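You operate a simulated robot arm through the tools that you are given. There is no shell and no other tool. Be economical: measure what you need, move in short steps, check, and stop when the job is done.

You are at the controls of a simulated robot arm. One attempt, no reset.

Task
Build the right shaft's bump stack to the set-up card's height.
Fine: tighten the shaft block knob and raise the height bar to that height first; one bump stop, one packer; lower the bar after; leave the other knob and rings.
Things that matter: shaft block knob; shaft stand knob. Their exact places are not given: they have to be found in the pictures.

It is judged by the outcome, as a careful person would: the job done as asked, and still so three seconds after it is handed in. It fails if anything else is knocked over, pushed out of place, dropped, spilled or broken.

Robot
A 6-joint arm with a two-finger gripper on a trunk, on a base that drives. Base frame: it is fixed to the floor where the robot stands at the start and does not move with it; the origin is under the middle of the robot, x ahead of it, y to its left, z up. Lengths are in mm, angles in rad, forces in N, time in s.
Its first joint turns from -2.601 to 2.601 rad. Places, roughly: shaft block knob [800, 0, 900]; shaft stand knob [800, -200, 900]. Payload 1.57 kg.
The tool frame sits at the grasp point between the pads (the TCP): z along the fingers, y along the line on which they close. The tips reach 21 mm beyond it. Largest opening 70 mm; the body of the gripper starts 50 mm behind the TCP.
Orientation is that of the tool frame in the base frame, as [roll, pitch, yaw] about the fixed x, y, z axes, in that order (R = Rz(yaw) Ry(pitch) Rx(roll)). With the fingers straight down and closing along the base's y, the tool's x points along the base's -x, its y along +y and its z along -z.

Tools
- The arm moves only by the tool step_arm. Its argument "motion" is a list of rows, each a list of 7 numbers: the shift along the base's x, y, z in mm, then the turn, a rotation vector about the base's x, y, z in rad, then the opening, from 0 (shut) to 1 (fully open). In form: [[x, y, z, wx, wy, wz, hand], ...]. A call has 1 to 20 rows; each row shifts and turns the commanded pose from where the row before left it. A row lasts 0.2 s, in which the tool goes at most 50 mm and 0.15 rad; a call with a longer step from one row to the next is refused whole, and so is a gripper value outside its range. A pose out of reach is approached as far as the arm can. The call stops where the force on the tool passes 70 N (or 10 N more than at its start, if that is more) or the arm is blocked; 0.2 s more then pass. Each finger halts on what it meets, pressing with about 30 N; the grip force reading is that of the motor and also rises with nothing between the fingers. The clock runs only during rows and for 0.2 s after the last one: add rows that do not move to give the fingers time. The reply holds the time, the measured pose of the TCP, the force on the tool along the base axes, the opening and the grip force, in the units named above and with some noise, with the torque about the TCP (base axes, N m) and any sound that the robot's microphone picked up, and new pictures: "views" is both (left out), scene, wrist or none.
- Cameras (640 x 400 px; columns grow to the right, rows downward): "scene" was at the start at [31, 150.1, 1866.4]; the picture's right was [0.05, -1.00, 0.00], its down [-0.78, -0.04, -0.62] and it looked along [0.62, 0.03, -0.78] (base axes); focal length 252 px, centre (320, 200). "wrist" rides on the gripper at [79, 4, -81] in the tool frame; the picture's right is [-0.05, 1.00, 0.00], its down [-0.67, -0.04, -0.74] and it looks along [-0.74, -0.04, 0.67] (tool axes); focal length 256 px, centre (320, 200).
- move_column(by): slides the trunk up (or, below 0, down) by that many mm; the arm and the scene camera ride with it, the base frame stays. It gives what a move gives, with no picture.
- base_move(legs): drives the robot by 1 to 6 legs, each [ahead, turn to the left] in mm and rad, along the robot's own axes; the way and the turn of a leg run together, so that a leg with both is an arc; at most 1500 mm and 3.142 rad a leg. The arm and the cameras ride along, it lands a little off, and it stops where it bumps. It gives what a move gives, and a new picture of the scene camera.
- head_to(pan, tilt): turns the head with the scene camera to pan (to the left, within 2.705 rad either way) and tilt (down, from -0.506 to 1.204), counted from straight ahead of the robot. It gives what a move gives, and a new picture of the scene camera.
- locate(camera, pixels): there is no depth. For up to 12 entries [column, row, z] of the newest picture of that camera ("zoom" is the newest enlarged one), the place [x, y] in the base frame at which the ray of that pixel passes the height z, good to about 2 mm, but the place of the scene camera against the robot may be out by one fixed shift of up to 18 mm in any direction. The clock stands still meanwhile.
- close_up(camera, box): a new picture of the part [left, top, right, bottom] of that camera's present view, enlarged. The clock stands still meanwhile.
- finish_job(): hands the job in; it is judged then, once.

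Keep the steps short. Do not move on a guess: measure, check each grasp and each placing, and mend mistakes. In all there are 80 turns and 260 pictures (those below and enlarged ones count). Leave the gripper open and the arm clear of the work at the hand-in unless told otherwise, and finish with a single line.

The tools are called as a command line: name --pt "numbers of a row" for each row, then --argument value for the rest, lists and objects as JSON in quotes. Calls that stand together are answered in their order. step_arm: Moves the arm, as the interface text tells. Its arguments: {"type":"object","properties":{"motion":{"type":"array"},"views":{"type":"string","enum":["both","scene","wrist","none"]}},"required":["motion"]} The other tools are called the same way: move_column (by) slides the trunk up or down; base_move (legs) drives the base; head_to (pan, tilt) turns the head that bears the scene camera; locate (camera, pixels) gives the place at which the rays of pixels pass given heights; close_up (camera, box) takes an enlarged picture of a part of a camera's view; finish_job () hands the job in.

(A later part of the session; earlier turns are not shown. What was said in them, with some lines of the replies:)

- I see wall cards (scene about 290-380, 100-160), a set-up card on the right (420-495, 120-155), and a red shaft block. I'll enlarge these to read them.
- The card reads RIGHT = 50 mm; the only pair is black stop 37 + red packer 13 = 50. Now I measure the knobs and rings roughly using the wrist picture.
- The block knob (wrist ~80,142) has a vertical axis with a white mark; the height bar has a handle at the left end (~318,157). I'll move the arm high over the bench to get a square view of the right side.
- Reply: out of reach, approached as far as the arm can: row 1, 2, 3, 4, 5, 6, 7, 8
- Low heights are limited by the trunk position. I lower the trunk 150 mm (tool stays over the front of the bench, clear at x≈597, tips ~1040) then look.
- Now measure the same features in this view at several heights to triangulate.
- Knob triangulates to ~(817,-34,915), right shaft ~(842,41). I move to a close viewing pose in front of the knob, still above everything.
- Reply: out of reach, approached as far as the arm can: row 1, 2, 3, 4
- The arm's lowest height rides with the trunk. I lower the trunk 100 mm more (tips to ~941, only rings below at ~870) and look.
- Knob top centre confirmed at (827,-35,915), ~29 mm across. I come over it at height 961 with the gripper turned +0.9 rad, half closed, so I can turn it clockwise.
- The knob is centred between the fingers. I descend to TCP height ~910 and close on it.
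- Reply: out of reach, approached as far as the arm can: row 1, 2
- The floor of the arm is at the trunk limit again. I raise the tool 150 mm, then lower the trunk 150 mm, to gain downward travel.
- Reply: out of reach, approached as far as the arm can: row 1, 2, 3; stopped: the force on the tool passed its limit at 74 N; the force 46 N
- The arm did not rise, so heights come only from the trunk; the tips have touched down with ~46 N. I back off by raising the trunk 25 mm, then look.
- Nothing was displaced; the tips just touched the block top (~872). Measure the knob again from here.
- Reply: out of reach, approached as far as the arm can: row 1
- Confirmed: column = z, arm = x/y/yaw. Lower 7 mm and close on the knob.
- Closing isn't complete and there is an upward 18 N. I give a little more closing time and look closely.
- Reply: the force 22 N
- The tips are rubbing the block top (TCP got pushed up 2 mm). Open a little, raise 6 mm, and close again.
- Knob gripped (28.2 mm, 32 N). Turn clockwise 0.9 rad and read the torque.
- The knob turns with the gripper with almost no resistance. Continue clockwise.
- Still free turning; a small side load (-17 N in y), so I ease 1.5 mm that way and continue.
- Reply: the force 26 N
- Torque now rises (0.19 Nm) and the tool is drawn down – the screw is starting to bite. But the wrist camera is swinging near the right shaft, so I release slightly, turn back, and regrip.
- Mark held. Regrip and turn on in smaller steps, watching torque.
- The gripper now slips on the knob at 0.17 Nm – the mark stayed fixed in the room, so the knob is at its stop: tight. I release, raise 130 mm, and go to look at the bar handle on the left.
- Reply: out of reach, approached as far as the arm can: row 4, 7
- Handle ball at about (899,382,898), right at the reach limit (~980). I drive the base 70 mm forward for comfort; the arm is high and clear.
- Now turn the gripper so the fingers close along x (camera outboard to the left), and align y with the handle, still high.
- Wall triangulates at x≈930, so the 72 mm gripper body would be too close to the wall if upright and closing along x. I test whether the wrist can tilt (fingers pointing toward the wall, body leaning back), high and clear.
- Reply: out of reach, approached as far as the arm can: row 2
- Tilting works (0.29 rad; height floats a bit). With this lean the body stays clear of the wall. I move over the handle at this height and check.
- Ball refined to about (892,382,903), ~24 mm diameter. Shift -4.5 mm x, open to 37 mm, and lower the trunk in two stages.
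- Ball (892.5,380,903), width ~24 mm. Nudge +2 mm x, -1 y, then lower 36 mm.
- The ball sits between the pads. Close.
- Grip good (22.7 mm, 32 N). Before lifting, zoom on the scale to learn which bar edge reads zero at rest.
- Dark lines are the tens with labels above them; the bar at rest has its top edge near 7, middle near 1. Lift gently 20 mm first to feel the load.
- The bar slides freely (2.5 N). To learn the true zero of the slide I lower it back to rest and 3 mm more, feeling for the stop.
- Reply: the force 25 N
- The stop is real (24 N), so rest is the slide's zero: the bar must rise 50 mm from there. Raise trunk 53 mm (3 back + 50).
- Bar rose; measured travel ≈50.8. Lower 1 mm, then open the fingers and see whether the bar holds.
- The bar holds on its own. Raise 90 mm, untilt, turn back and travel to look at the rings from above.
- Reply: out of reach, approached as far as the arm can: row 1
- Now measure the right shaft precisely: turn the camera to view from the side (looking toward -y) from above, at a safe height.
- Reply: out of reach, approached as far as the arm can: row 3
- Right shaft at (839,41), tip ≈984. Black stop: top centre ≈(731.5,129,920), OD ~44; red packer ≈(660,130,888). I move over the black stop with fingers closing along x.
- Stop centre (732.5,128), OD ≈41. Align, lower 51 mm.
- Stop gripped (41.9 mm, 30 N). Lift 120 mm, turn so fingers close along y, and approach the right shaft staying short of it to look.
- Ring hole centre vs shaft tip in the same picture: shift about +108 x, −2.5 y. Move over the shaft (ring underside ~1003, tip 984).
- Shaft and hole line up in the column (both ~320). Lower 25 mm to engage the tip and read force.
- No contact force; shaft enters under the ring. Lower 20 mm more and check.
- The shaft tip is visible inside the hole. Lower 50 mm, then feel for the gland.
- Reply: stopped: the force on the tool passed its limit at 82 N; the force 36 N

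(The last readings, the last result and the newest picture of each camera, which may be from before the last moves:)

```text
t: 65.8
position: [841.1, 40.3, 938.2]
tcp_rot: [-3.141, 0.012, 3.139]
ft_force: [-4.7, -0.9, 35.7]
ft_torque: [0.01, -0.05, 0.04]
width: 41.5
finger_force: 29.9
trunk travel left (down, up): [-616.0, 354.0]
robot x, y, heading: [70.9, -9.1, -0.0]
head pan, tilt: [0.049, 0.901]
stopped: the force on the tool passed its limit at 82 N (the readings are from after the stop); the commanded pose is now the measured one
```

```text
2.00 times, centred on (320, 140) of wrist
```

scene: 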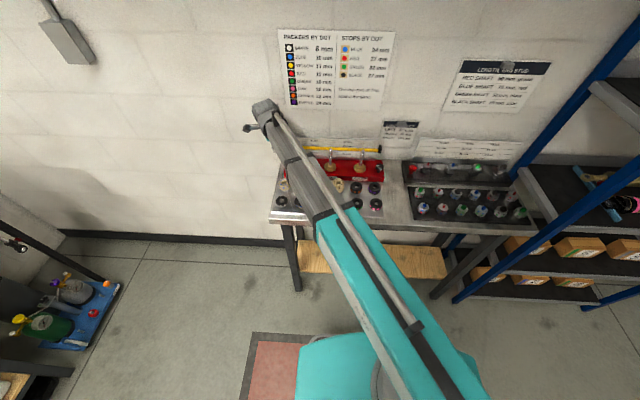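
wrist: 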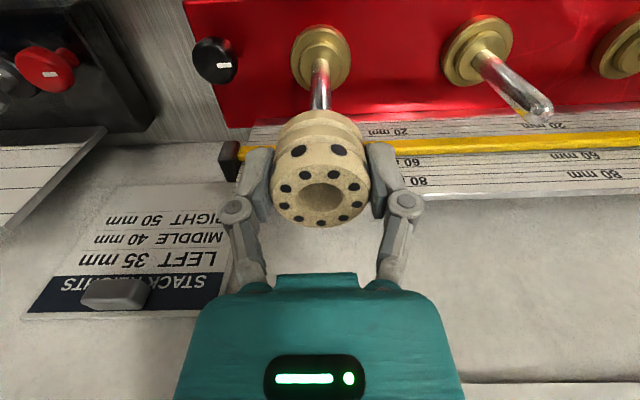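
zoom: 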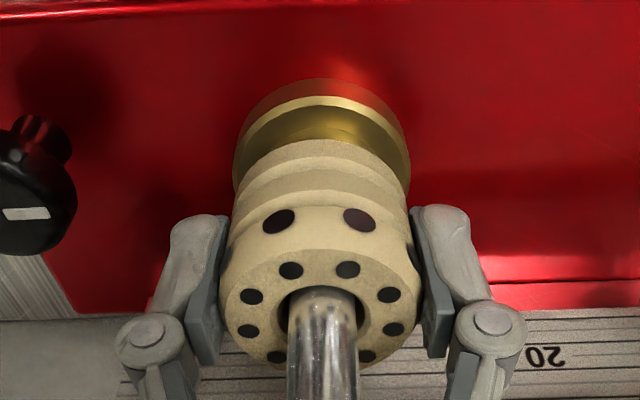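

Contact with the gland (shaft passes through the hole). Open the fingers and check seating.

step_arm --pt "0 0 0 0 0 0 0.7" --pt "0 0 0 0 0 0 0.8" --pt "0 0 0 0 0 0 0.8" --views "wrist"

close_up --camera "wrist" --box '[220, 40, 420, 240]'

close_up --camera "scene" --box '[320, 130, 400, 180]'

```text
t: 66.6
position: [840.1, 38.8, 938.0]
tcp_rot: [3.141, 0.013, 3.14]
ft_force: [-6.4, -1.0, 40.3]
ft_torque: [0.04, -0.1, -0.01]
width: 56.0
finger_force: 0.1
trunk travel left (down, up): [-616.0, 354.0]
robot x, y, heading: [70.7, -10.8, -0.0]
head pan, tilt: [0.049, 0.901]
```

wrist: 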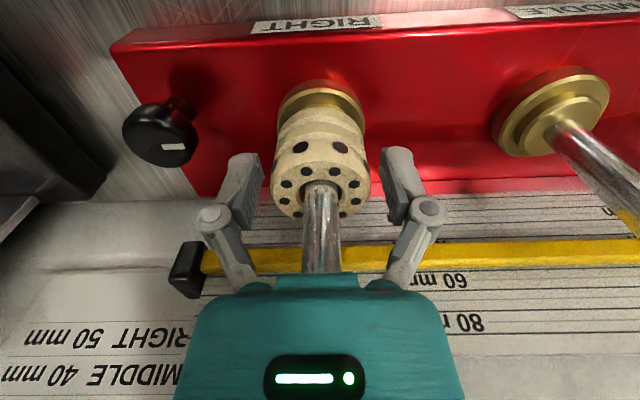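

```text
2.00 times, centred on (320, 140) of wrist
```

zoom: 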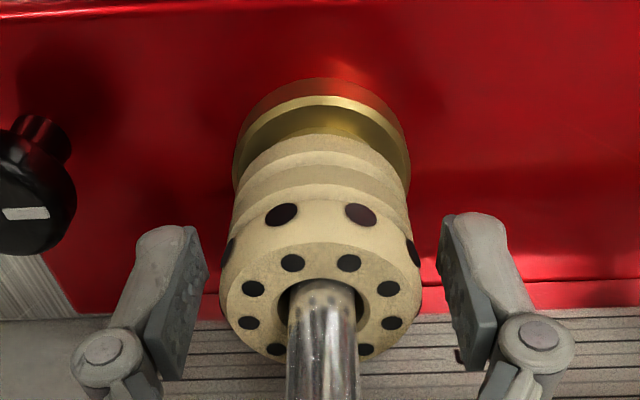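

```text
8.00 times, centred on (360, 155) of scene
```

zoom: 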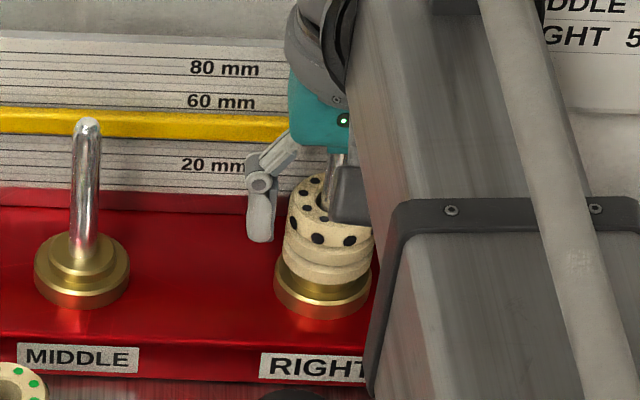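

Residual 40 N after opening: the gripper palm is pressing on the shaft tip, not the ring. Raise 95 mm and look.

move_column --by 95

step_arm --pt "-25 0 0 0 0 0 0.8" --pt "-25 0 0 0 0 0 0.8" --pt "-25 0 0 0 0 0 0.8" --pt "-25 0 0 0 0 0 0.8" --pt "0 0 0 0 0 0 1" --views "both"

close_up --camera "wrist" --box '[220, 130, 420, 280]'

close_up --camera "scene" --box '[320, 130, 400, 180]'

```text
t: 67.9
position: [843.3, 40.5, 1029.8]
tcp_rot: [3.141, 0.009, 3.139]
ft_force: [-0.2, -0.8, 0.0]
ft_torque: [0.0, -0.03, 0.01]
width: 55.9
finger_force: 0.1
trunk travel left (down, up): [-711.0, 259.0]
robot x, y, heading: [72.3, -8.8, 0.0]
head pan, tilt: [0.049, 0.901]
```

```text
t: 69.1
position: [742.8, 41.3, 1029.5]
tcp_rot: [3.14, 0.012, 3.139]
ft_force: [-0.3, -0.3, -0.5]
ft_torque: [0.02, 0.01, 0.01]
width: 69.7
finger_force: 0.1
trunk travel left (down, up): [-711.0, 259.0]
robot x, y, heading: [71.0, -10.5, 0.003]
head pan, tilt: [0.049, 0.901]
```

scene: 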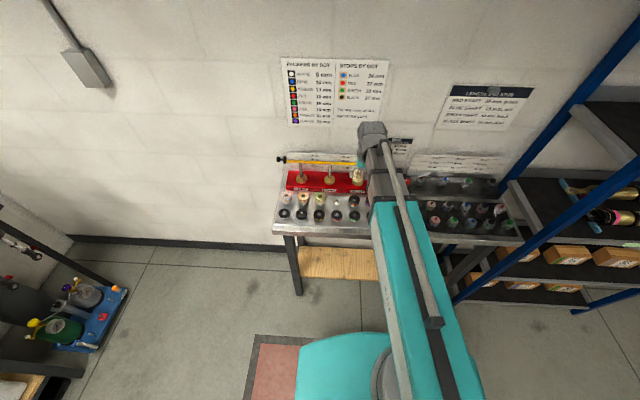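
wrist: 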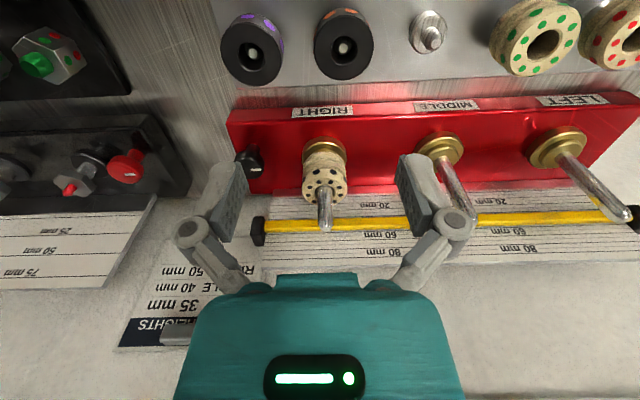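

```text
2.67 times, centred on (320, 205) of wrist
```

zoom: 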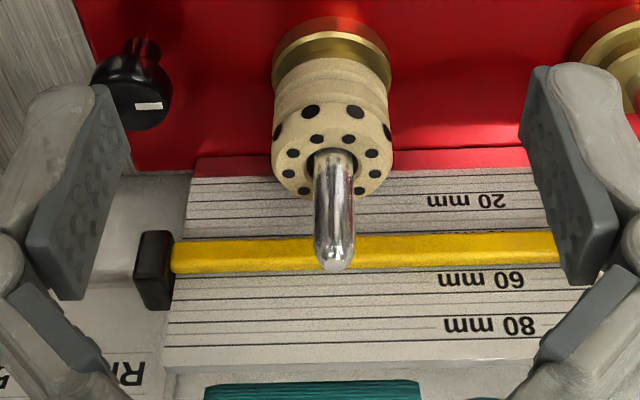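

```text
8.00 times, centred on (360, 155) of scene
```

zoom: 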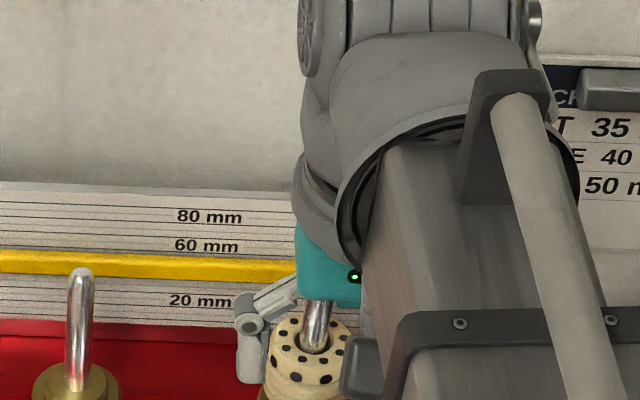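

Stop is on and seated. Check the shaft tip height hasn't changed, and locate the red packer after moving over it (fingers closing along x).

locate --camera "wrist" --pixels '[[325.5, 226, 983], [325, 182, 945], [325, 182, 938]]'

step_arm --pt "-7 8 0 0 0 -0.145 1" --pt "-7 8 0 0 0 -0.145 1" --pt "-7 8 0 0 0 -0.145 1" --pt "-7 8 0 0 0 -0.145 1" --pt "-7 8 0 0 0 -0.145 1" --pt "-7 8 0 0 0 -0.145 1" --pt "-7 8 0 0 0 -0.145 1" --pt "-7 8 0 0 0 -0.145 1" --pt "-7 8 0 0 0 -0.145 1" --pt "-7 8 0 0 0 -0.145 1" --pt "-12 8 0 0 0 -0.115 1" --pt "0 0 0 0 0 0 1" --views "none"

move_column --by -80

close_up --camera "wrist" --box '[160, 60, 480, 260]'

```text
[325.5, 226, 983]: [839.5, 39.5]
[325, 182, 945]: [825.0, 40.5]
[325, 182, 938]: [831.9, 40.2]
```

```text
t: 71.7
position: [659.7, 128.5, 1030.0]
tcp_rot: [-3.141, 0.013, 1.573]
ft_force: [-0.4, 0.2, 1.0]
ft_torque: [-0.02, -0.01, -0.02]
width: 70.1
finger_force: 0.1
trunk travel left (down, up): [-711.0, 259.0]
robot x, y, heading: [69.8, -11.2, 0.006]
head pan, tilt: [0.049, 0.901]
```

```text
t: 72.8
position: [661.5, 128.1, 950.6]
tcp_rot: [3.14, 0.011, 1.574]
ft_force: [-0.4, -1.0, -0.3]
ft_torque: [0.0, 0.0, 0.04]
width: 70.1
finger_force: 0.0
trunk travel left (down, up): [-631.0, 339.0]
robot x, y, heading: [70.3, -10.4, -0.002]
head pan, tilt: [0.049, 0.901]
```

```text
2.00 times, centred on (320, 160) of wrist
```

zoom: 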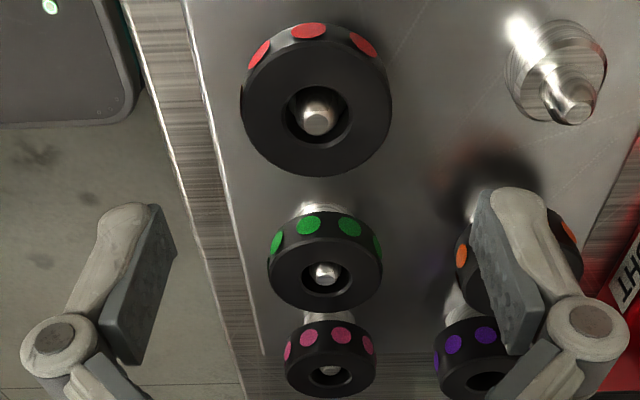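

locate --camera "zoom" --pixels '[[316, 113, 888], [316, 113, 883], [240, 105, 888], [392, 105, 888], [318, 30, 876]]'

```text
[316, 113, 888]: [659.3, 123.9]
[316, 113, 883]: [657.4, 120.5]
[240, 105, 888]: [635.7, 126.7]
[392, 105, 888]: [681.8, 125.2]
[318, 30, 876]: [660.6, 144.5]
```

Packer centre ≈(659.5,126.5), top ≈889. Align, lower 54 mm, close.

step_arm --pt "-1.5 -1.3 0 0 0 0 1" --pt "0 0 0 0 0 0 1" --views "none"

move_column --by -54

step_arm --pt "0 0 0 0 0 0 0.55" --pt "0 0 0 0 0 0 0.55" --pt "0 0 0 0 0 0 0.55" --views "wrist"

close_up --camera "wrist" --box '[220, 100, 420, 260]'

```text
t: 73.4
position: [658.3, 127.6, 949.4]
tcp_rot: [3.139, 0.012, 1.574]
ft_force: [0.2, 0.5, 0.2]
ft_torque: [-0.01, -0.02, -0.01]
width: 69.9
finger_force: 0.1
trunk travel left (down, up): [-631.0, 339.0]
robot x, y, heading: [69.7, -13.8, 0.007]
head pan, tilt: [0.049, 0.901]
```

```text
t: 74.4
position: [659.3, 126.9, 896.2]
tcp_rot: [3.139, 0.013, 1.574]
ft_force: [0.5, -0.5, -0.1]
ft_torque: [0.0, 0.02, -0.04]
width: 70.2
finger_force: 0.1
trunk travel left (down, up): [-577.0, 393.0]
robot x, y, heading: [68.6, -7.7, 0.003]
head pan, tilt: [0.049, 0.901]
```

```text
t: 75.2
position: [659.5, 126.0, 895.8]
tcp_rot: [-3.14, 0.012, 1.574]
ft_force: [-0.5, -0.4, -0.4]
ft_torque: [-0.03, -0.02, 0.03]
width: 38.7
finger_force: 0.0
trunk travel left (down, up): [-577.0, 393.0]
robot x, y, heading: [74.2, -11.7, 0.004]
head pan, tilt: [0.049, 0.901]
```

wrist: 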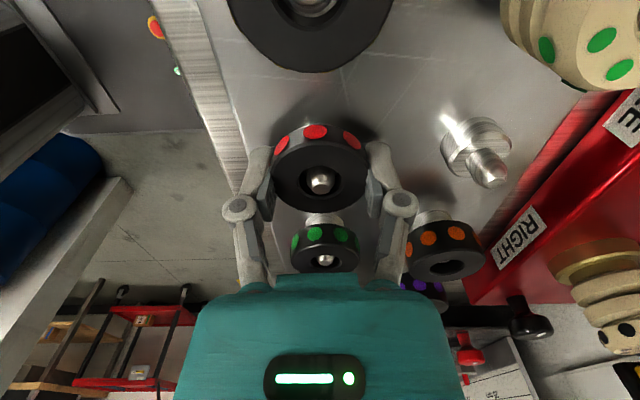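

```text
2.50 times, centred on (320, 180) of wrist
```

zoom: 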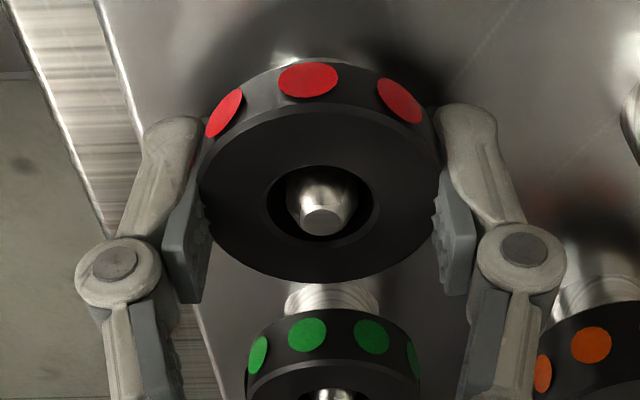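

Width reached the commanded 38.5 with no force: the ring is a little narrower. Close further.

step_arm --pt "0 0 0 0 0 0 0.4" --pt "0 0 0 0 0 0 0.4" --pt "0 0 0 0 0 0 0.4" --views "wrist"

close_up --camera "wrist" --box '[220, 100, 420, 260]'

```text
t: 76.0
position: [660.4, 127.0, 897.3]
tcp_rot: [3.14, 0.013, 1.575]
ft_force: [1.8, 0.5, 7.2]
ft_torque: [0.03, -0.03, 0.0]
width: 36.1
finger_force: 30.2
trunk travel left (down, up): [-577.0, 393.0]
robot x, y, heading: [71.4, -4.6, -0.001]
head pan, tilt: [0.049, 0.901]
```

wrist: 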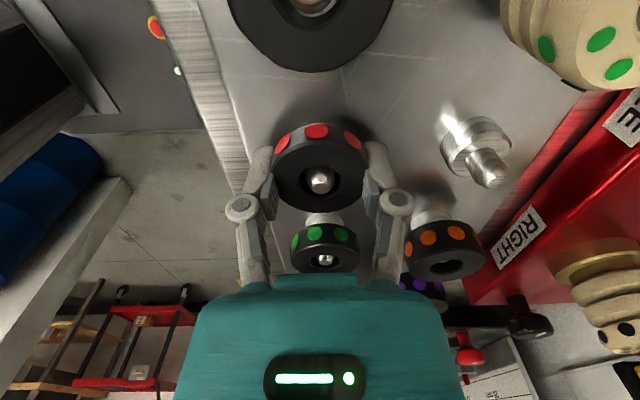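

```text
2.50 times, centred on (320, 180) of wrist
```

zoom: 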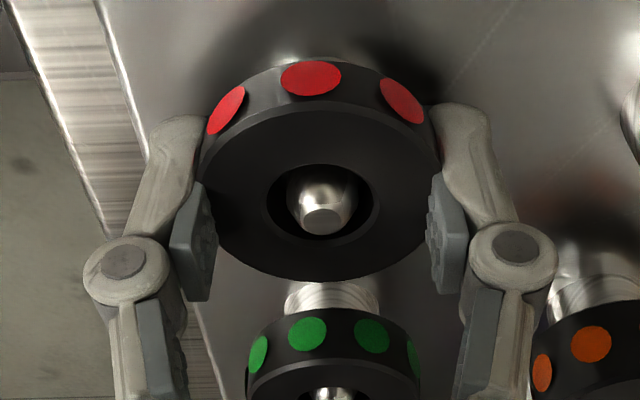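

Grip 30 N at 36 mm. Before trusting it, lift 10 mm and check the ring moves with the hand.

move_column --by 10

close_up --camera "wrist" --box '[220, 100, 420, 260]'

```text
t: 76.6
position: [658.9, 126.3, 905.6]
tcp_rot: [-3.14, 0.01, 1.573]
ft_force: [-0.4, 0.2, -0.1]
ft_torque: [-0.01, 0.0, 0.0]
width: 36.3
finger_force: 30.6
trunk travel left (down, up): [-587.0, 383.0]
robot x, y, heading: [71.1, -10.3, 0.003]
head pan, tilt: [0.049, 0.901]
```

```text
2.50 times, centred on (320, 180) of wrist
```

zoom: 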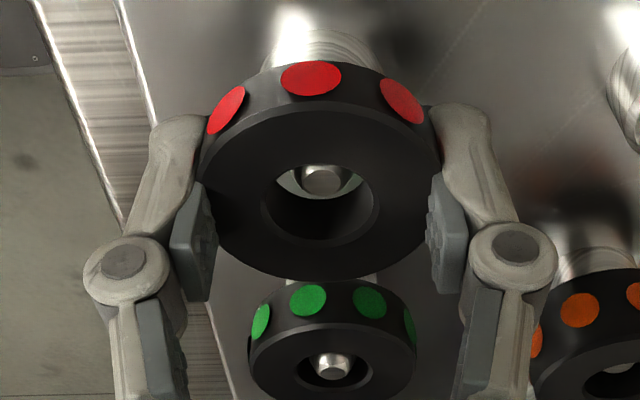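

The packer came off its peg with the hand. Lift 120 mm, rotate, and stage before the shaft.

move_column --by 120

step_arm --pt "7 -8 0 0 0 0.145 0.4" --pt "7 -8 0 0 0 0.145 0.4" --pt "7 -8 0 0 0 0.145 0.4" --pt "7 -8 0 0 0 0.145 0.4" --pt "7 -8 0 0 0 0.145 0.4" --pt "7 -8 0 0 0 0.145 0.4" --pt "7 -8 0 0 0 0.145 0.4" --pt "7 -8 0 0 0 0.145 0.4" --pt "7 -8 0 0 0 0.145 0.4" --pt "7 -8 0 0 0 0.145 0.4" --pt "7 -6 0 0 0 0.115 0.4" --pt "0 0 0 0 0 0 0.4" --views "wrist"

close_up --camera "wrist" --box '[220, 120, 420, 280]'

```text
t: 78.1
position: [660.3, 127.2, 1026.2]
tcp_rot: [3.141, 0.011, 1.573]
ft_force: [0.6, 0.2, 0.1]
ft_torque: [0.04, -0.01, 0.02]
width: 36.1
finger_force: 30.1
trunk travel left (down, up): [-707.0, 263.0]
robot x, y, heading: [69.3, -11.9, 0.007]
head pan, tilt: [0.049, 0.901]
```

```text
t: 80.7
position: [736.9, 40.7, 1025.1]
tcp_rot: [3.14, 0.012, 3.14]
ft_force: [-0.9, -0.2, -0.2]
ft_torque: [-0.01, 0.01, -0.01]
width: 36.0
finger_force: 29.8
trunk travel left (down, up): [-707.0, 263.0]
robot x, y, heading: [69.9, -10.9, 0.005]
head pan, tilt: [0.049, 0.901]
```

wrist: 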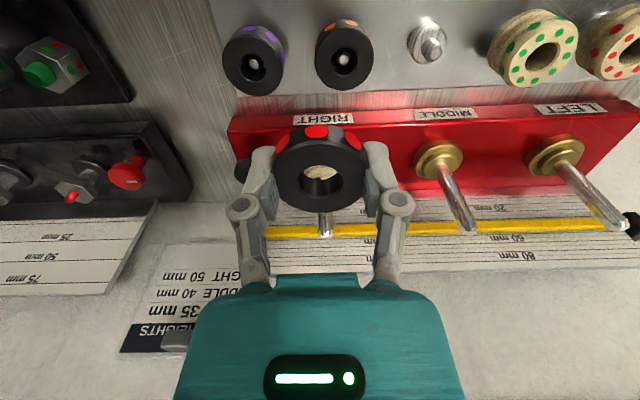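

```text
2.50 times, centred on (320, 200) of wrist
```

zoom: 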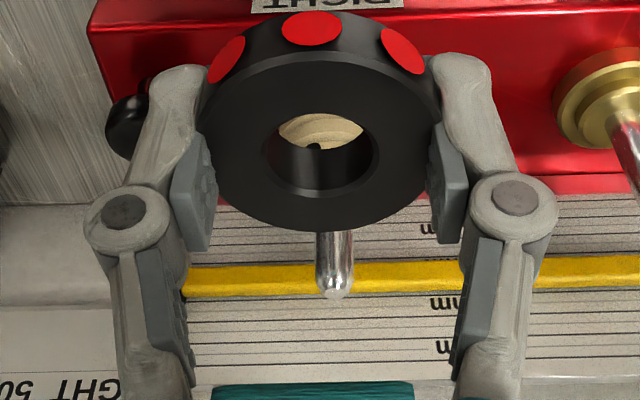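

locate --camera "zoom" --pixels '[[320, 145, 1018], [320, 145, 1022], [320, 145, 1014], [197, 140, 1018], [443, 140, 1018], [334, 285, 983]]'

```text
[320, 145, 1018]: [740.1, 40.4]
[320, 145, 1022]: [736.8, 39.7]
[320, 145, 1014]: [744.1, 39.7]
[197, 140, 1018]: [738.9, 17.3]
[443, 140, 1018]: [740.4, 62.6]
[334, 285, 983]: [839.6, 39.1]
```

Ring centre ≈(736.5,40), tip (839.5,39). Move +103 x, −1 y over the shaft.

step_arm --pt "20.5 -0.2 0 0 0 0 0.4" --pt "20.5 -0.2 0 0 0 0 0.4" --pt "20.5 -0.2 0 0 0 0 0.4" --pt "20.5 -0.2 0 0 0 0 0.4" --pt "21 -0.2 0 0 0 0 0.4" --pt "0 0 0 0 0 0 0.4" --views "wrist"

close_up --camera "wrist" --box '[220, 60, 420, 220]'

```text
t: 82.1
position: [839.4, 38.0, 1026.5]
tcp_rot: [3.139, 0.011, 3.138]
ft_force: [0.2, 0.0, -0.4]
ft_torque: [0.02, -0.01, -0.01]
width: 36.2
finger_force: 30.7
trunk travel left (down, up): [-707.0, 263.0]
robot x, y, heading: [71.4, -10.0, 0.004]
head pan, tilt: [0.049, 0.901]
```

wrist: 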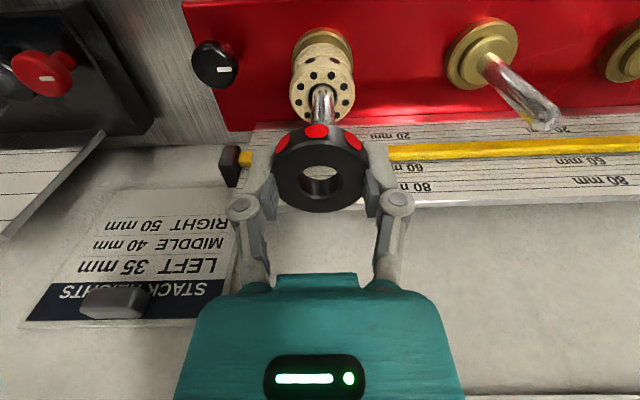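

```text
2.50 times, centred on (320, 140) of wrist
```

zoom: 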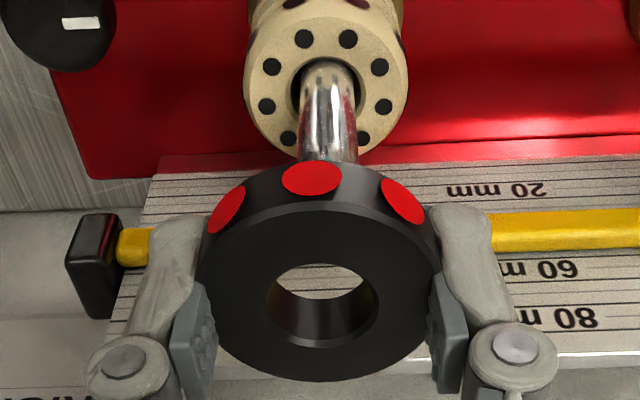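

The shaft is about 2.5 mm to the right (+y) of the hole axis. Shift +2.5 y, then lower 25 mm and check.

step_arm --pt "0 2.5 0 0 0 0 0.4" --pt "0 0 0 0 0 0 0.4" --views "none"

move_column --by -22

close_up --camera "wrist" --box '[220, 60, 420, 220]'

```text
t: 82.7
position: [839.5, 40.8, 1026.1]
tcp_rot: [3.141, 0.012, 3.141]
ft_force: [0.9, 0.3, -0.1]
ft_torque: [0.02, -0.02, 0.01]
width: 36.2
finger_force: 29.7
trunk travel left (down, up): [-707.0, 263.0]
robot x, y, heading: [69.6, -10.3, -0.001]
head pan, tilt: [0.049, 0.901]
```

```text
t: 83.3
position: [840.2, 41.8, 1003.9]
tcp_rot: [3.139, 0.012, 3.14]
ft_force: [0.7, 0.8, -0.6]
ft_torque: [0.01, -0.01, 0.01]
width: 36.1
finger_force: 29.9
trunk travel left (down, up): [-685.0, 285.0]
robot x, y, heading: [69.0, -7.4, 0.002]
head pan, tilt: [0.049, 0.901]
```

```text
2.50 times, centred on (320, 140) of wrist
```

zoom: 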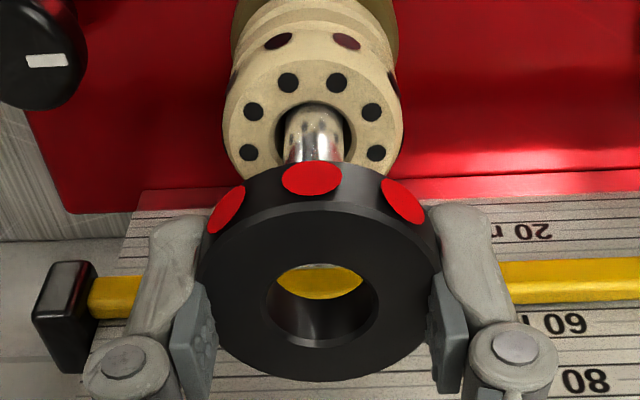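

Aligned in y; the tip just appears in the hole. Lower 15 mm and check force.

move_column --by -15

close_up --camera "wrist" --box '[220, 60, 420, 220]'

```text
t: 84.0
position: [839.5, 40.7, 989.6]
tcp_rot: [3.141, 0.013, 3.14]
ft_force: [-1.2, 0.2, -0.2]
ft_torque: [0.02, 0.0, -0.02]
width: 36.1
finger_force: 29.9
trunk travel left (down, up): [-670.0, 300.0]
robot x, y, heading: [73.6, -12.6, 0.003]
head pan, tilt: [0.049, 0.901]
```

```text
2.50 times, centred on (320, 140) of wrist
```

zoom: 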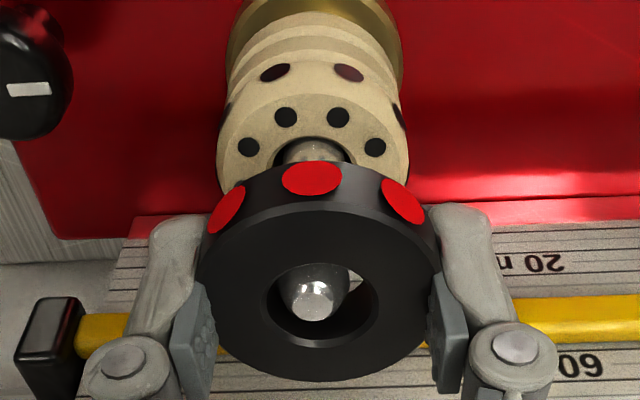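

The shaft is in the hole. Lower 24 mm, then feel for contact in small steps.

move_column --by -24

move_column --by -4

close_up --camera "wrist" --box '[220, 60, 420, 220]'

```text
t: 84.7
position: [838.7, 42.0, 964.7]
tcp_rot: [3.14, 0.01, -3.141]
ft_force: [-0.4, -1.1, -0.2]
ft_torque: [-0.03, 0.0, 0.01]
width: 36.4
finger_force: 29.7
trunk travel left (down, up): [-646.0, 324.0]
robot x, y, heading: [68.7, -11.9, 0.0]
head pan, tilt: [0.049, 0.901]
```

```text
t: 85.2
position: [838.7, 41.7, 963.3]
tcp_rot: [3.141, 0.016, 3.14]
ft_force: [10.8, -0.3, 39.0]
ft_torque: [-0.33, -0.3, 0.03]
width: 36.1
finger_force: 29.9
trunk travel left (down, up): [-642.0, 328.0]
robot x, y, heading: [71.6, -10.1, 0.001]
head pan, tilt: [0.049, 0.901]
```

```text
2.50 times, centred on (320, 140) of wrist
```

zoom: 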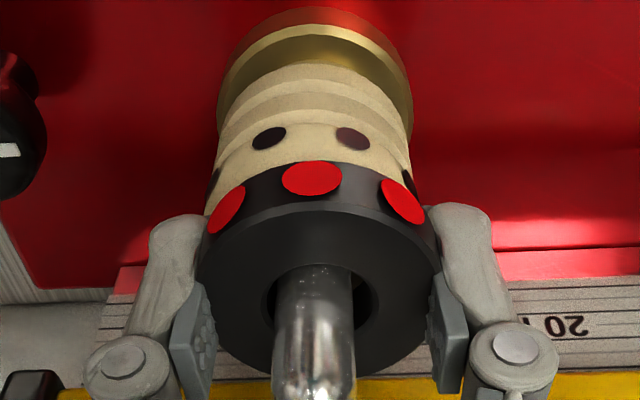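

Contact with the stop (39 N). Relieve 2 mm, open, and check that it is seated.

move_column --by 2

step_arm --pt "0 0 0 0 0 0 0.7" --pt "0 0 0 0 0 0 0.8" --pt "0 0 0 0 0 0 0.8" --views "wrist"

close_up --camera "wrist" --box '[220, 60, 420, 220]'

```text
t: 85.7
position: [837.8, 42.1, 963.3]
tcp_rot: [3.14, 0.012, 3.14]
ft_force: [7.0, 0.2, 18.4]
ft_torque: [-0.21, -0.16, 0.1]
width: 36.2
finger_force: 30.5
trunk travel left (down, up): [-644.0, 326.0]
robot x, y, heading: [72.6, -9.1, -0.0]
head pan, tilt: [0.049, 0.901]
```

```text
t: 86.5
position: [839.9, 41.9, 962.5]
tcp_rot: [3.139, 0.011, 3.139]
ft_force: [-0.2, -0.4, -0.2]
ft_torque: [0.0, 0.01, 0.0]
width: 55.9
finger_force: 0.1
trunk travel left (down, up): [-644.0, 326.0]
robot x, y, heading: [72.6, -9.6, 0.0]
head pan, tilt: [0.049, 0.901]
```

wrist: 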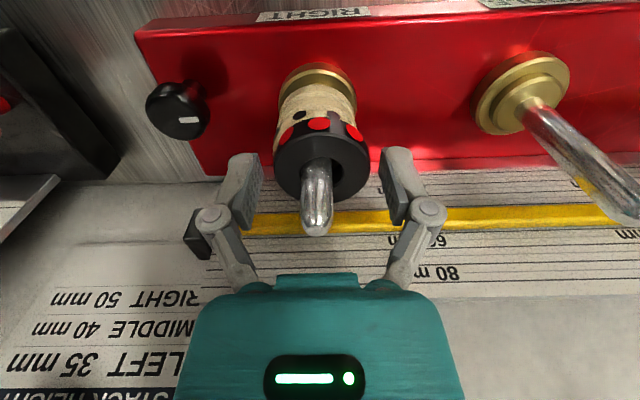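

```text
2.50 times, centred on (320, 140) of wrist
```

zoom: 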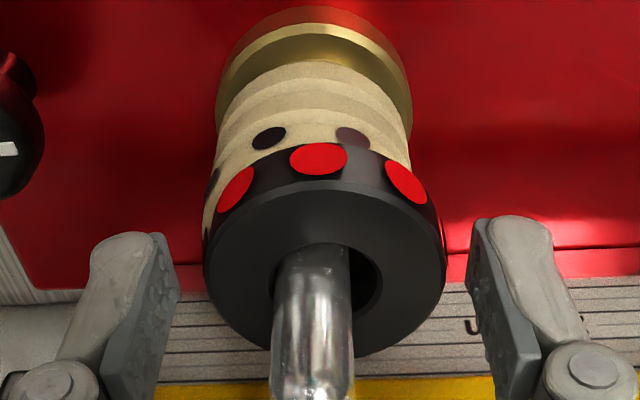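

Packer dropped flat onto the stop. Raise 80 mm and go back to the bar handle: turn, tilt, travel left.

move_column --by 80

step_arm --pt "-5 26 0 0 0 -0.145 0.8" --pt "-5 26 0 0 0 -0.145 0.8" --pt "-5 26 0 0 0 -0.145 0.8" --pt "-5 26 0 0 0 -0.145 0.8" --pt "-5 26 0 0 0 -0.145 0.8" --pt "-5 26 0 0 0 -0.145 0.7" --pt "-5 26 0 0 0 -0.145 0.7" --pt "-5 26 0 0 0 -0.145 0.6" --pt "-5 26 0 0 0 -0.145 0.53" --pt "-5 26 0 0 0 -0.145 0.53" --pt "0 26 0 0 0 -0.107 0.53" --pt "0 26 0 0 -0.15 0 0.53" --pt "0 26 0 0 -0.15 0 0.53" --pt "0 0 0 0 0 0 0.53" --views "none"

close_up --camera "wrist" --box '[200, 0, 520, 200]'

```text
t: 87.7
position: [839.1, 42.1, 1043.1]
tcp_rot: [-3.141, 0.01, 3.139]
ft_force: [-0.6, -0.2, -0.1]
ft_torque: [-0.05, -0.01, 0.05]
width: 56.0
finger_force: 0.1
trunk travel left (down, up): [-724.0, 246.0]
robot x, y, heading: [68.6, -8.9, 0.003]
head pan, tilt: [0.049, 0.901]
```

```text
t: 90.7
position: [789.2, 379.0, 1051.0]
tcp_rot: [2.84, 0.014, 1.577]
ft_force: [0.6, -0.2, -0.2]
ft_torque: [-0.06, -0.01, -0.02]
width: 36.9
finger_force: 0.2
out of reach, approached as far as the arm can: row 13
trunk travel left (down, up): [-724.0, 246.0]
robot x, y, heading: [70.2, -10.8, 0.005]
head pan, tilt: [0.049, 0.901]
```

```text
2.00 times, centred on (360, 100) of wrist
```

zoom: 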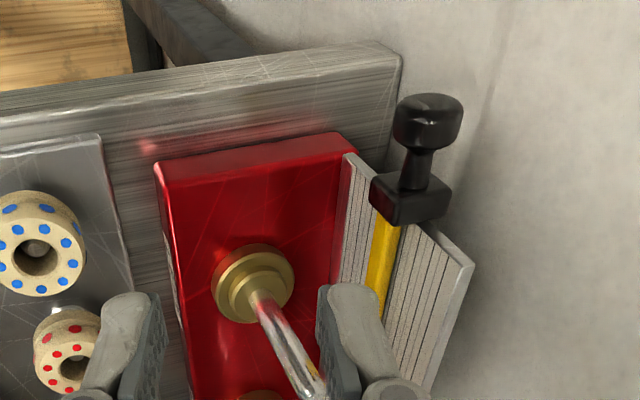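

The bar is still up. Move over the ball (x 890.5, y 381) and lower to the release height (TCP 960).

step_arm --pt "20 0.5 0 0 0 0 0.53" --pt "20 0.5 0 0 0 0 0.53" --pt "20 0.5 0 0 0 0 0.53" --pt "20 0 0 0 0 0 0.53" --pt "21 0 0 0 0 0 0.53" --pt "0 0 0 0 0 0 0.53" --views "none"

move_column --by -60

close_up --camera "wrist" --box '[180, 40, 460, 220]'

```text
t: 92.1
position: [889.9, 378.6, 1051.3]
tcp_rot: [2.841, 0.014, 1.579]
ft_force: [-0.5, -0.8, 0.9]
ft_torque: [0.01, 0.0, 0.0]
width: 37.0
finger_force: 0.1
trunk travel left (down, up): [-724.0, 246.0]
robot x, y, heading: [66.9, -9.1, 0.0]
head pan, tilt: [0.049, 0.901]
```

```text
t: 93.1
position: [888.9, 380.2, 991.3]
tcp_rot: [2.841, 0.012, 1.578]
ft_force: [0.4, 1.0, 0.2]
ft_torque: [-0.02, -0.02, -0.02]
width: 36.9
finger_force: 0.1
trunk travel left (down, up): [-664.0, 306.0]
robot x, y, heading: [71.5, -12.1, 0.005]
head pan, tilt: [0.049, 0.901]
```

```text
2.22 times, centred on (320, 130) of wrist
```

zoom: 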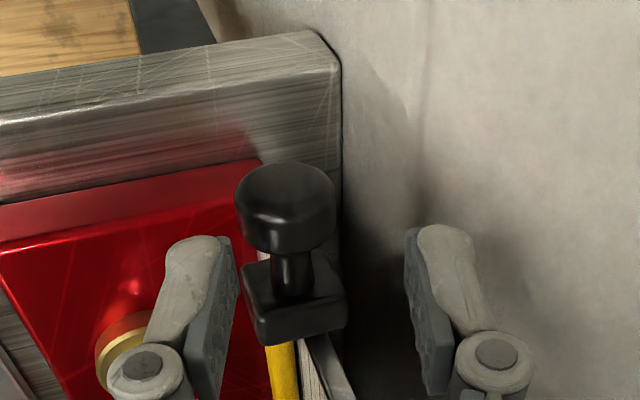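

locate --camera "zoom" --pixels '[[285, 213, 953], [285, 213, 950], [237, 210, 953], [335, 210, 953]]'

```text
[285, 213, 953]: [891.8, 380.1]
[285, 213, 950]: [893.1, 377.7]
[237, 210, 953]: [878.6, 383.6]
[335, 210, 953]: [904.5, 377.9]
```

Ball at (892,380) as expected. Lower 31 mm and grip.

step_arm --pt "1 0 0 0 0 0 0.53" --views "none"

move_column --by -31

step_arm --pt "0 0 0 0 0 0 0.2" --pt "0 0 0 0 0 0 0.2" --pt "0 0 0 0 0 0 0.2" --views "wrist"

```text
t: 93.5
position: [889.7, 379.7, 992.5]
tcp_rot: [2.841, 0.015, 1.578]
ft_force: [-0.4, -0.5, -0.3]
ft_torque: [0.0, 0.0, 0.01]
width: 37.0
finger_force: 0.1
trunk travel left (down, up): [-664.0, 306.0]
robot x, y, heading: [68.3, -8.7, 0.001]
head pan, tilt: [0.049, 0.901]
```

```text
t: 94.3
position: [890.3, 379.2, 959.5]
tcp_rot: [2.842, 0.015, 1.579]
ft_force: [0.0, 0.2, 0.1]
ft_torque: [0.01, 0.02, -0.01]
width: 36.9
finger_force: 0.0
trunk travel left (down, up): [-633.0, 337.0]
robot x, y, heading: [67.2, -11.9, 0.004]
head pan, tilt: [0.049, 0.901]
```

```text
t: 95.1
position: [890.7, 379.4, 960.5]
tcp_rot: [2.842, 0.012, 1.578]
ft_force: [1.3, -0.1, 1.4]
ft_torque: [-0.05, 0.01, -0.03]
width: 22.9
finger_force: 32.1
trunk travel left (down, up): [-633.0, 337.0]
robot x, y, heading: [67.4, -9.3, 0.002]
head pan, tilt: [0.049, 0.901]
```

wrist: 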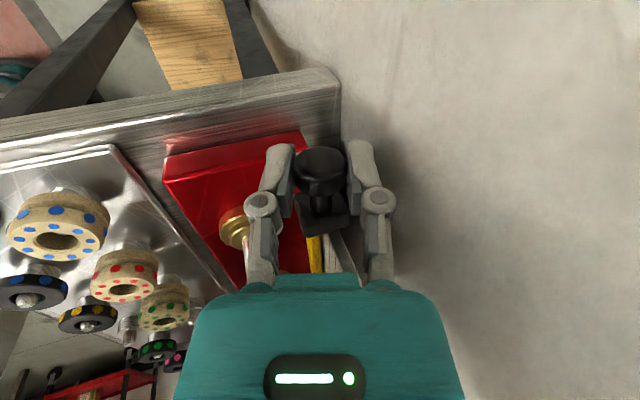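

Gripped. A look at stack and bar together, then lower the bar 49 + 2 mm to the stop.

close_up --camera "scene" --box '[330, 125, 394, 165]'

move_column --by -48

move_column --by -3

close_up --camera "scene" --box '[330, 125, 394, 165]'

```text
10.00 times, centred on (362, 145) of scene
```

zoom: 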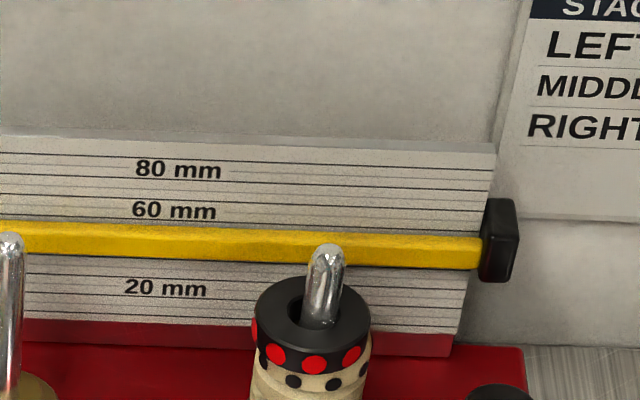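

```text
t: 96.0
position: [889.1, 379.4, 911.9]
tcp_rot: [2.842, 0.015, 1.577]
ft_force: [1.1, 0.1, -4.0]
ft_torque: [0.26, 0.06, 0.09]
width: 22.9
finger_force: 32.2
trunk travel left (down, up): [-585.0, 385.0]
robot x, y, heading: [67.5, -10.8, 0.004]
head pan, tilt: [0.049, 0.901]
```

```text
t: 96.5
position: [891.0, 379.4, 909.4]
tcp_rot: [2.841, 0.014, 1.577]
ft_force: [6.2, 3.4, 15.2]
ft_torque: [-0.41, -0.15, -0.03]
width: 23.0
finger_force: 31.8
trunk travel left (down, up): [-582.0, 388.0]
robot x, y, heading: [69.4, -10.3, 0.006]
head pan, tilt: [0.049, 0.901]
```

```text
10.00 times, centred on (362, 145) of scene
```

zoom: 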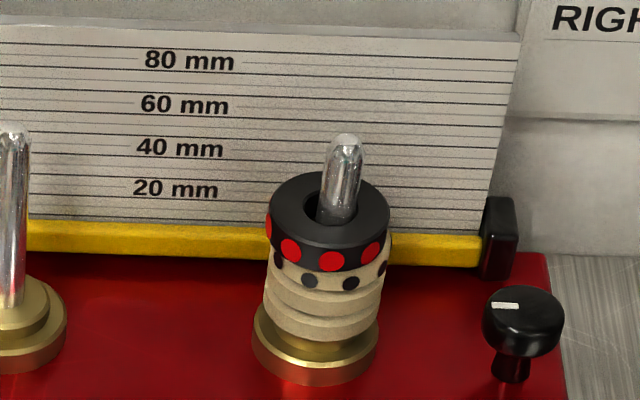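

Bar is back on its stop and the stack is flat on the gland. Release, raise, and retreat.

step_arm --pt "0 0 0 0 0 0 0.53" --pt "0 0 0 0 0 0 0.53" --views "none"

move_column --by 150

step_arm --pt "-25 0 0 0 0.145 0 0.6" --pt "-25 0 0 0 0.145 0 0.7" --pt "-25 0 0 0 0 0 0.8" --pt "-25 0 0 0 0 0 1" --pt "-25 0 0 0 0 0.145 1" --pt "-25 0 0 0 0 0.145 1" --pt "-25 0 0 0 0 0.145 1" --pt "-10 0 0 0 0 0.145 1" --pt "0 0 0 0 0 0.145 1" --pt "0 0 0 0 0 0.145 1" --pt "0 0 0 0 0 0.145 1" --pt "0 0 0 0 0 0.145 1" --pt "0 0 0 0 0 0.145 1" --pt "0 0 0 0 0 0.145 1" --pt "0 0 0 0 0 0 1" --views "both"

close_up --camera "scene" --box '[260, 120, 420, 220]'

close_up --camera "wrist" --box '[0, 60, 240, 260]'

```text
t: 97.1
position: [889.1, 379.4, 908.8]
tcp_rot: [2.84, 0.015, 1.578]
ft_force: [-0.2, 0.2, -0.3]
ft_torque: [0.03, 0.03, 0.0]
width: 37.3
finger_force: 0.1
trunk travel left (down, up): [-582.0, 388.0]
robot x, y, heading: [67.7, -7.4, -0.002]
head pan, tilt: [0.049, 0.901]
```

```text
t: 98.8
position: [891.0, 379.5, 1058.2]
tcp_rot: [2.841, 0.014, 1.578]
ft_force: [0.8, 0.6, -0.5]
ft_torque: [0.0, -0.02, 0.0]
width: 37.3
finger_force: 0.1
trunk travel left (down, up): [-732.0, 238.0]
robot x, y, heading: [69.5, -12.6, -0.001]
head pan, tilt: [0.049, 0.901]
```

```text
t: 102.0
position: [705.6, 380.0, 1050.6]
tcp_rot: [3.131, 0.012, 3.034]
ft_force: [0.2, -0.1, 0.0]
ft_torque: [-0.02, -0.01, 0.01]
width: 70.0
finger_force: 0.1
out of reach, approached as far as the arm can: row 1, 6
trunk travel left (down, up): [-732.0, 238.0]
robot x, y, heading: [70.0, -9.9, 0.003]
head pan, tilt: [0.049, 0.901]
```

scene: 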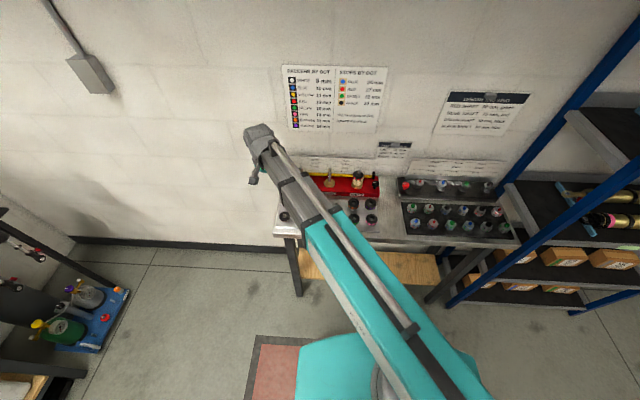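
wrist: 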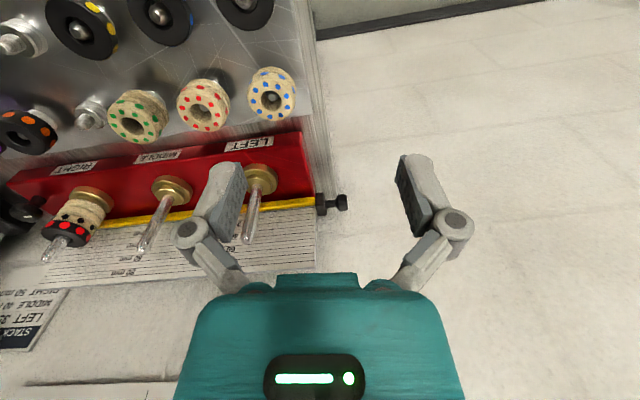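

```text
4.00 times, centred on (340, 170) of scene
```

zoom: 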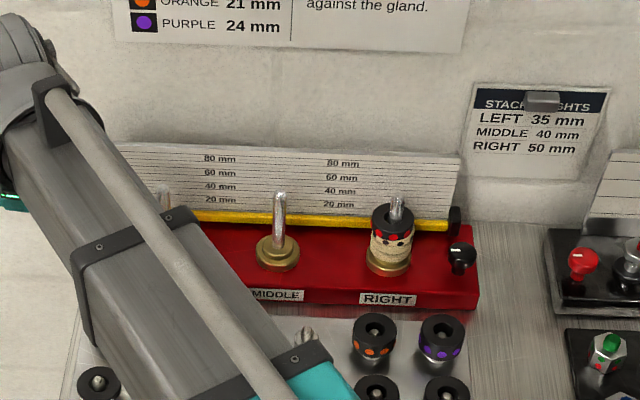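

```text
2.00 times, centred on (120, 160) of wrist
```

zoom: 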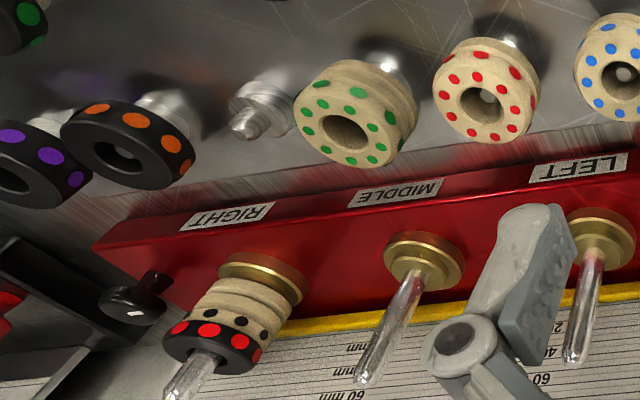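

The stack (black stop 37 mm + red packer 13 mm) sits on the right gland, the bar is down, the other rings and the red knob are untouched, and the gripper is open and clear. Handing in.

finish_job

```text
The job is handed in.
```

I built the right shaft's stack to 50 mm (black stop 37 mm first, red packer 13 mm on top) after tightening the block knob and raising the height bar 50 mm from its rest (±1–2 mm; the bar edge to read wasn't marked), and lowered the bar afterwards.
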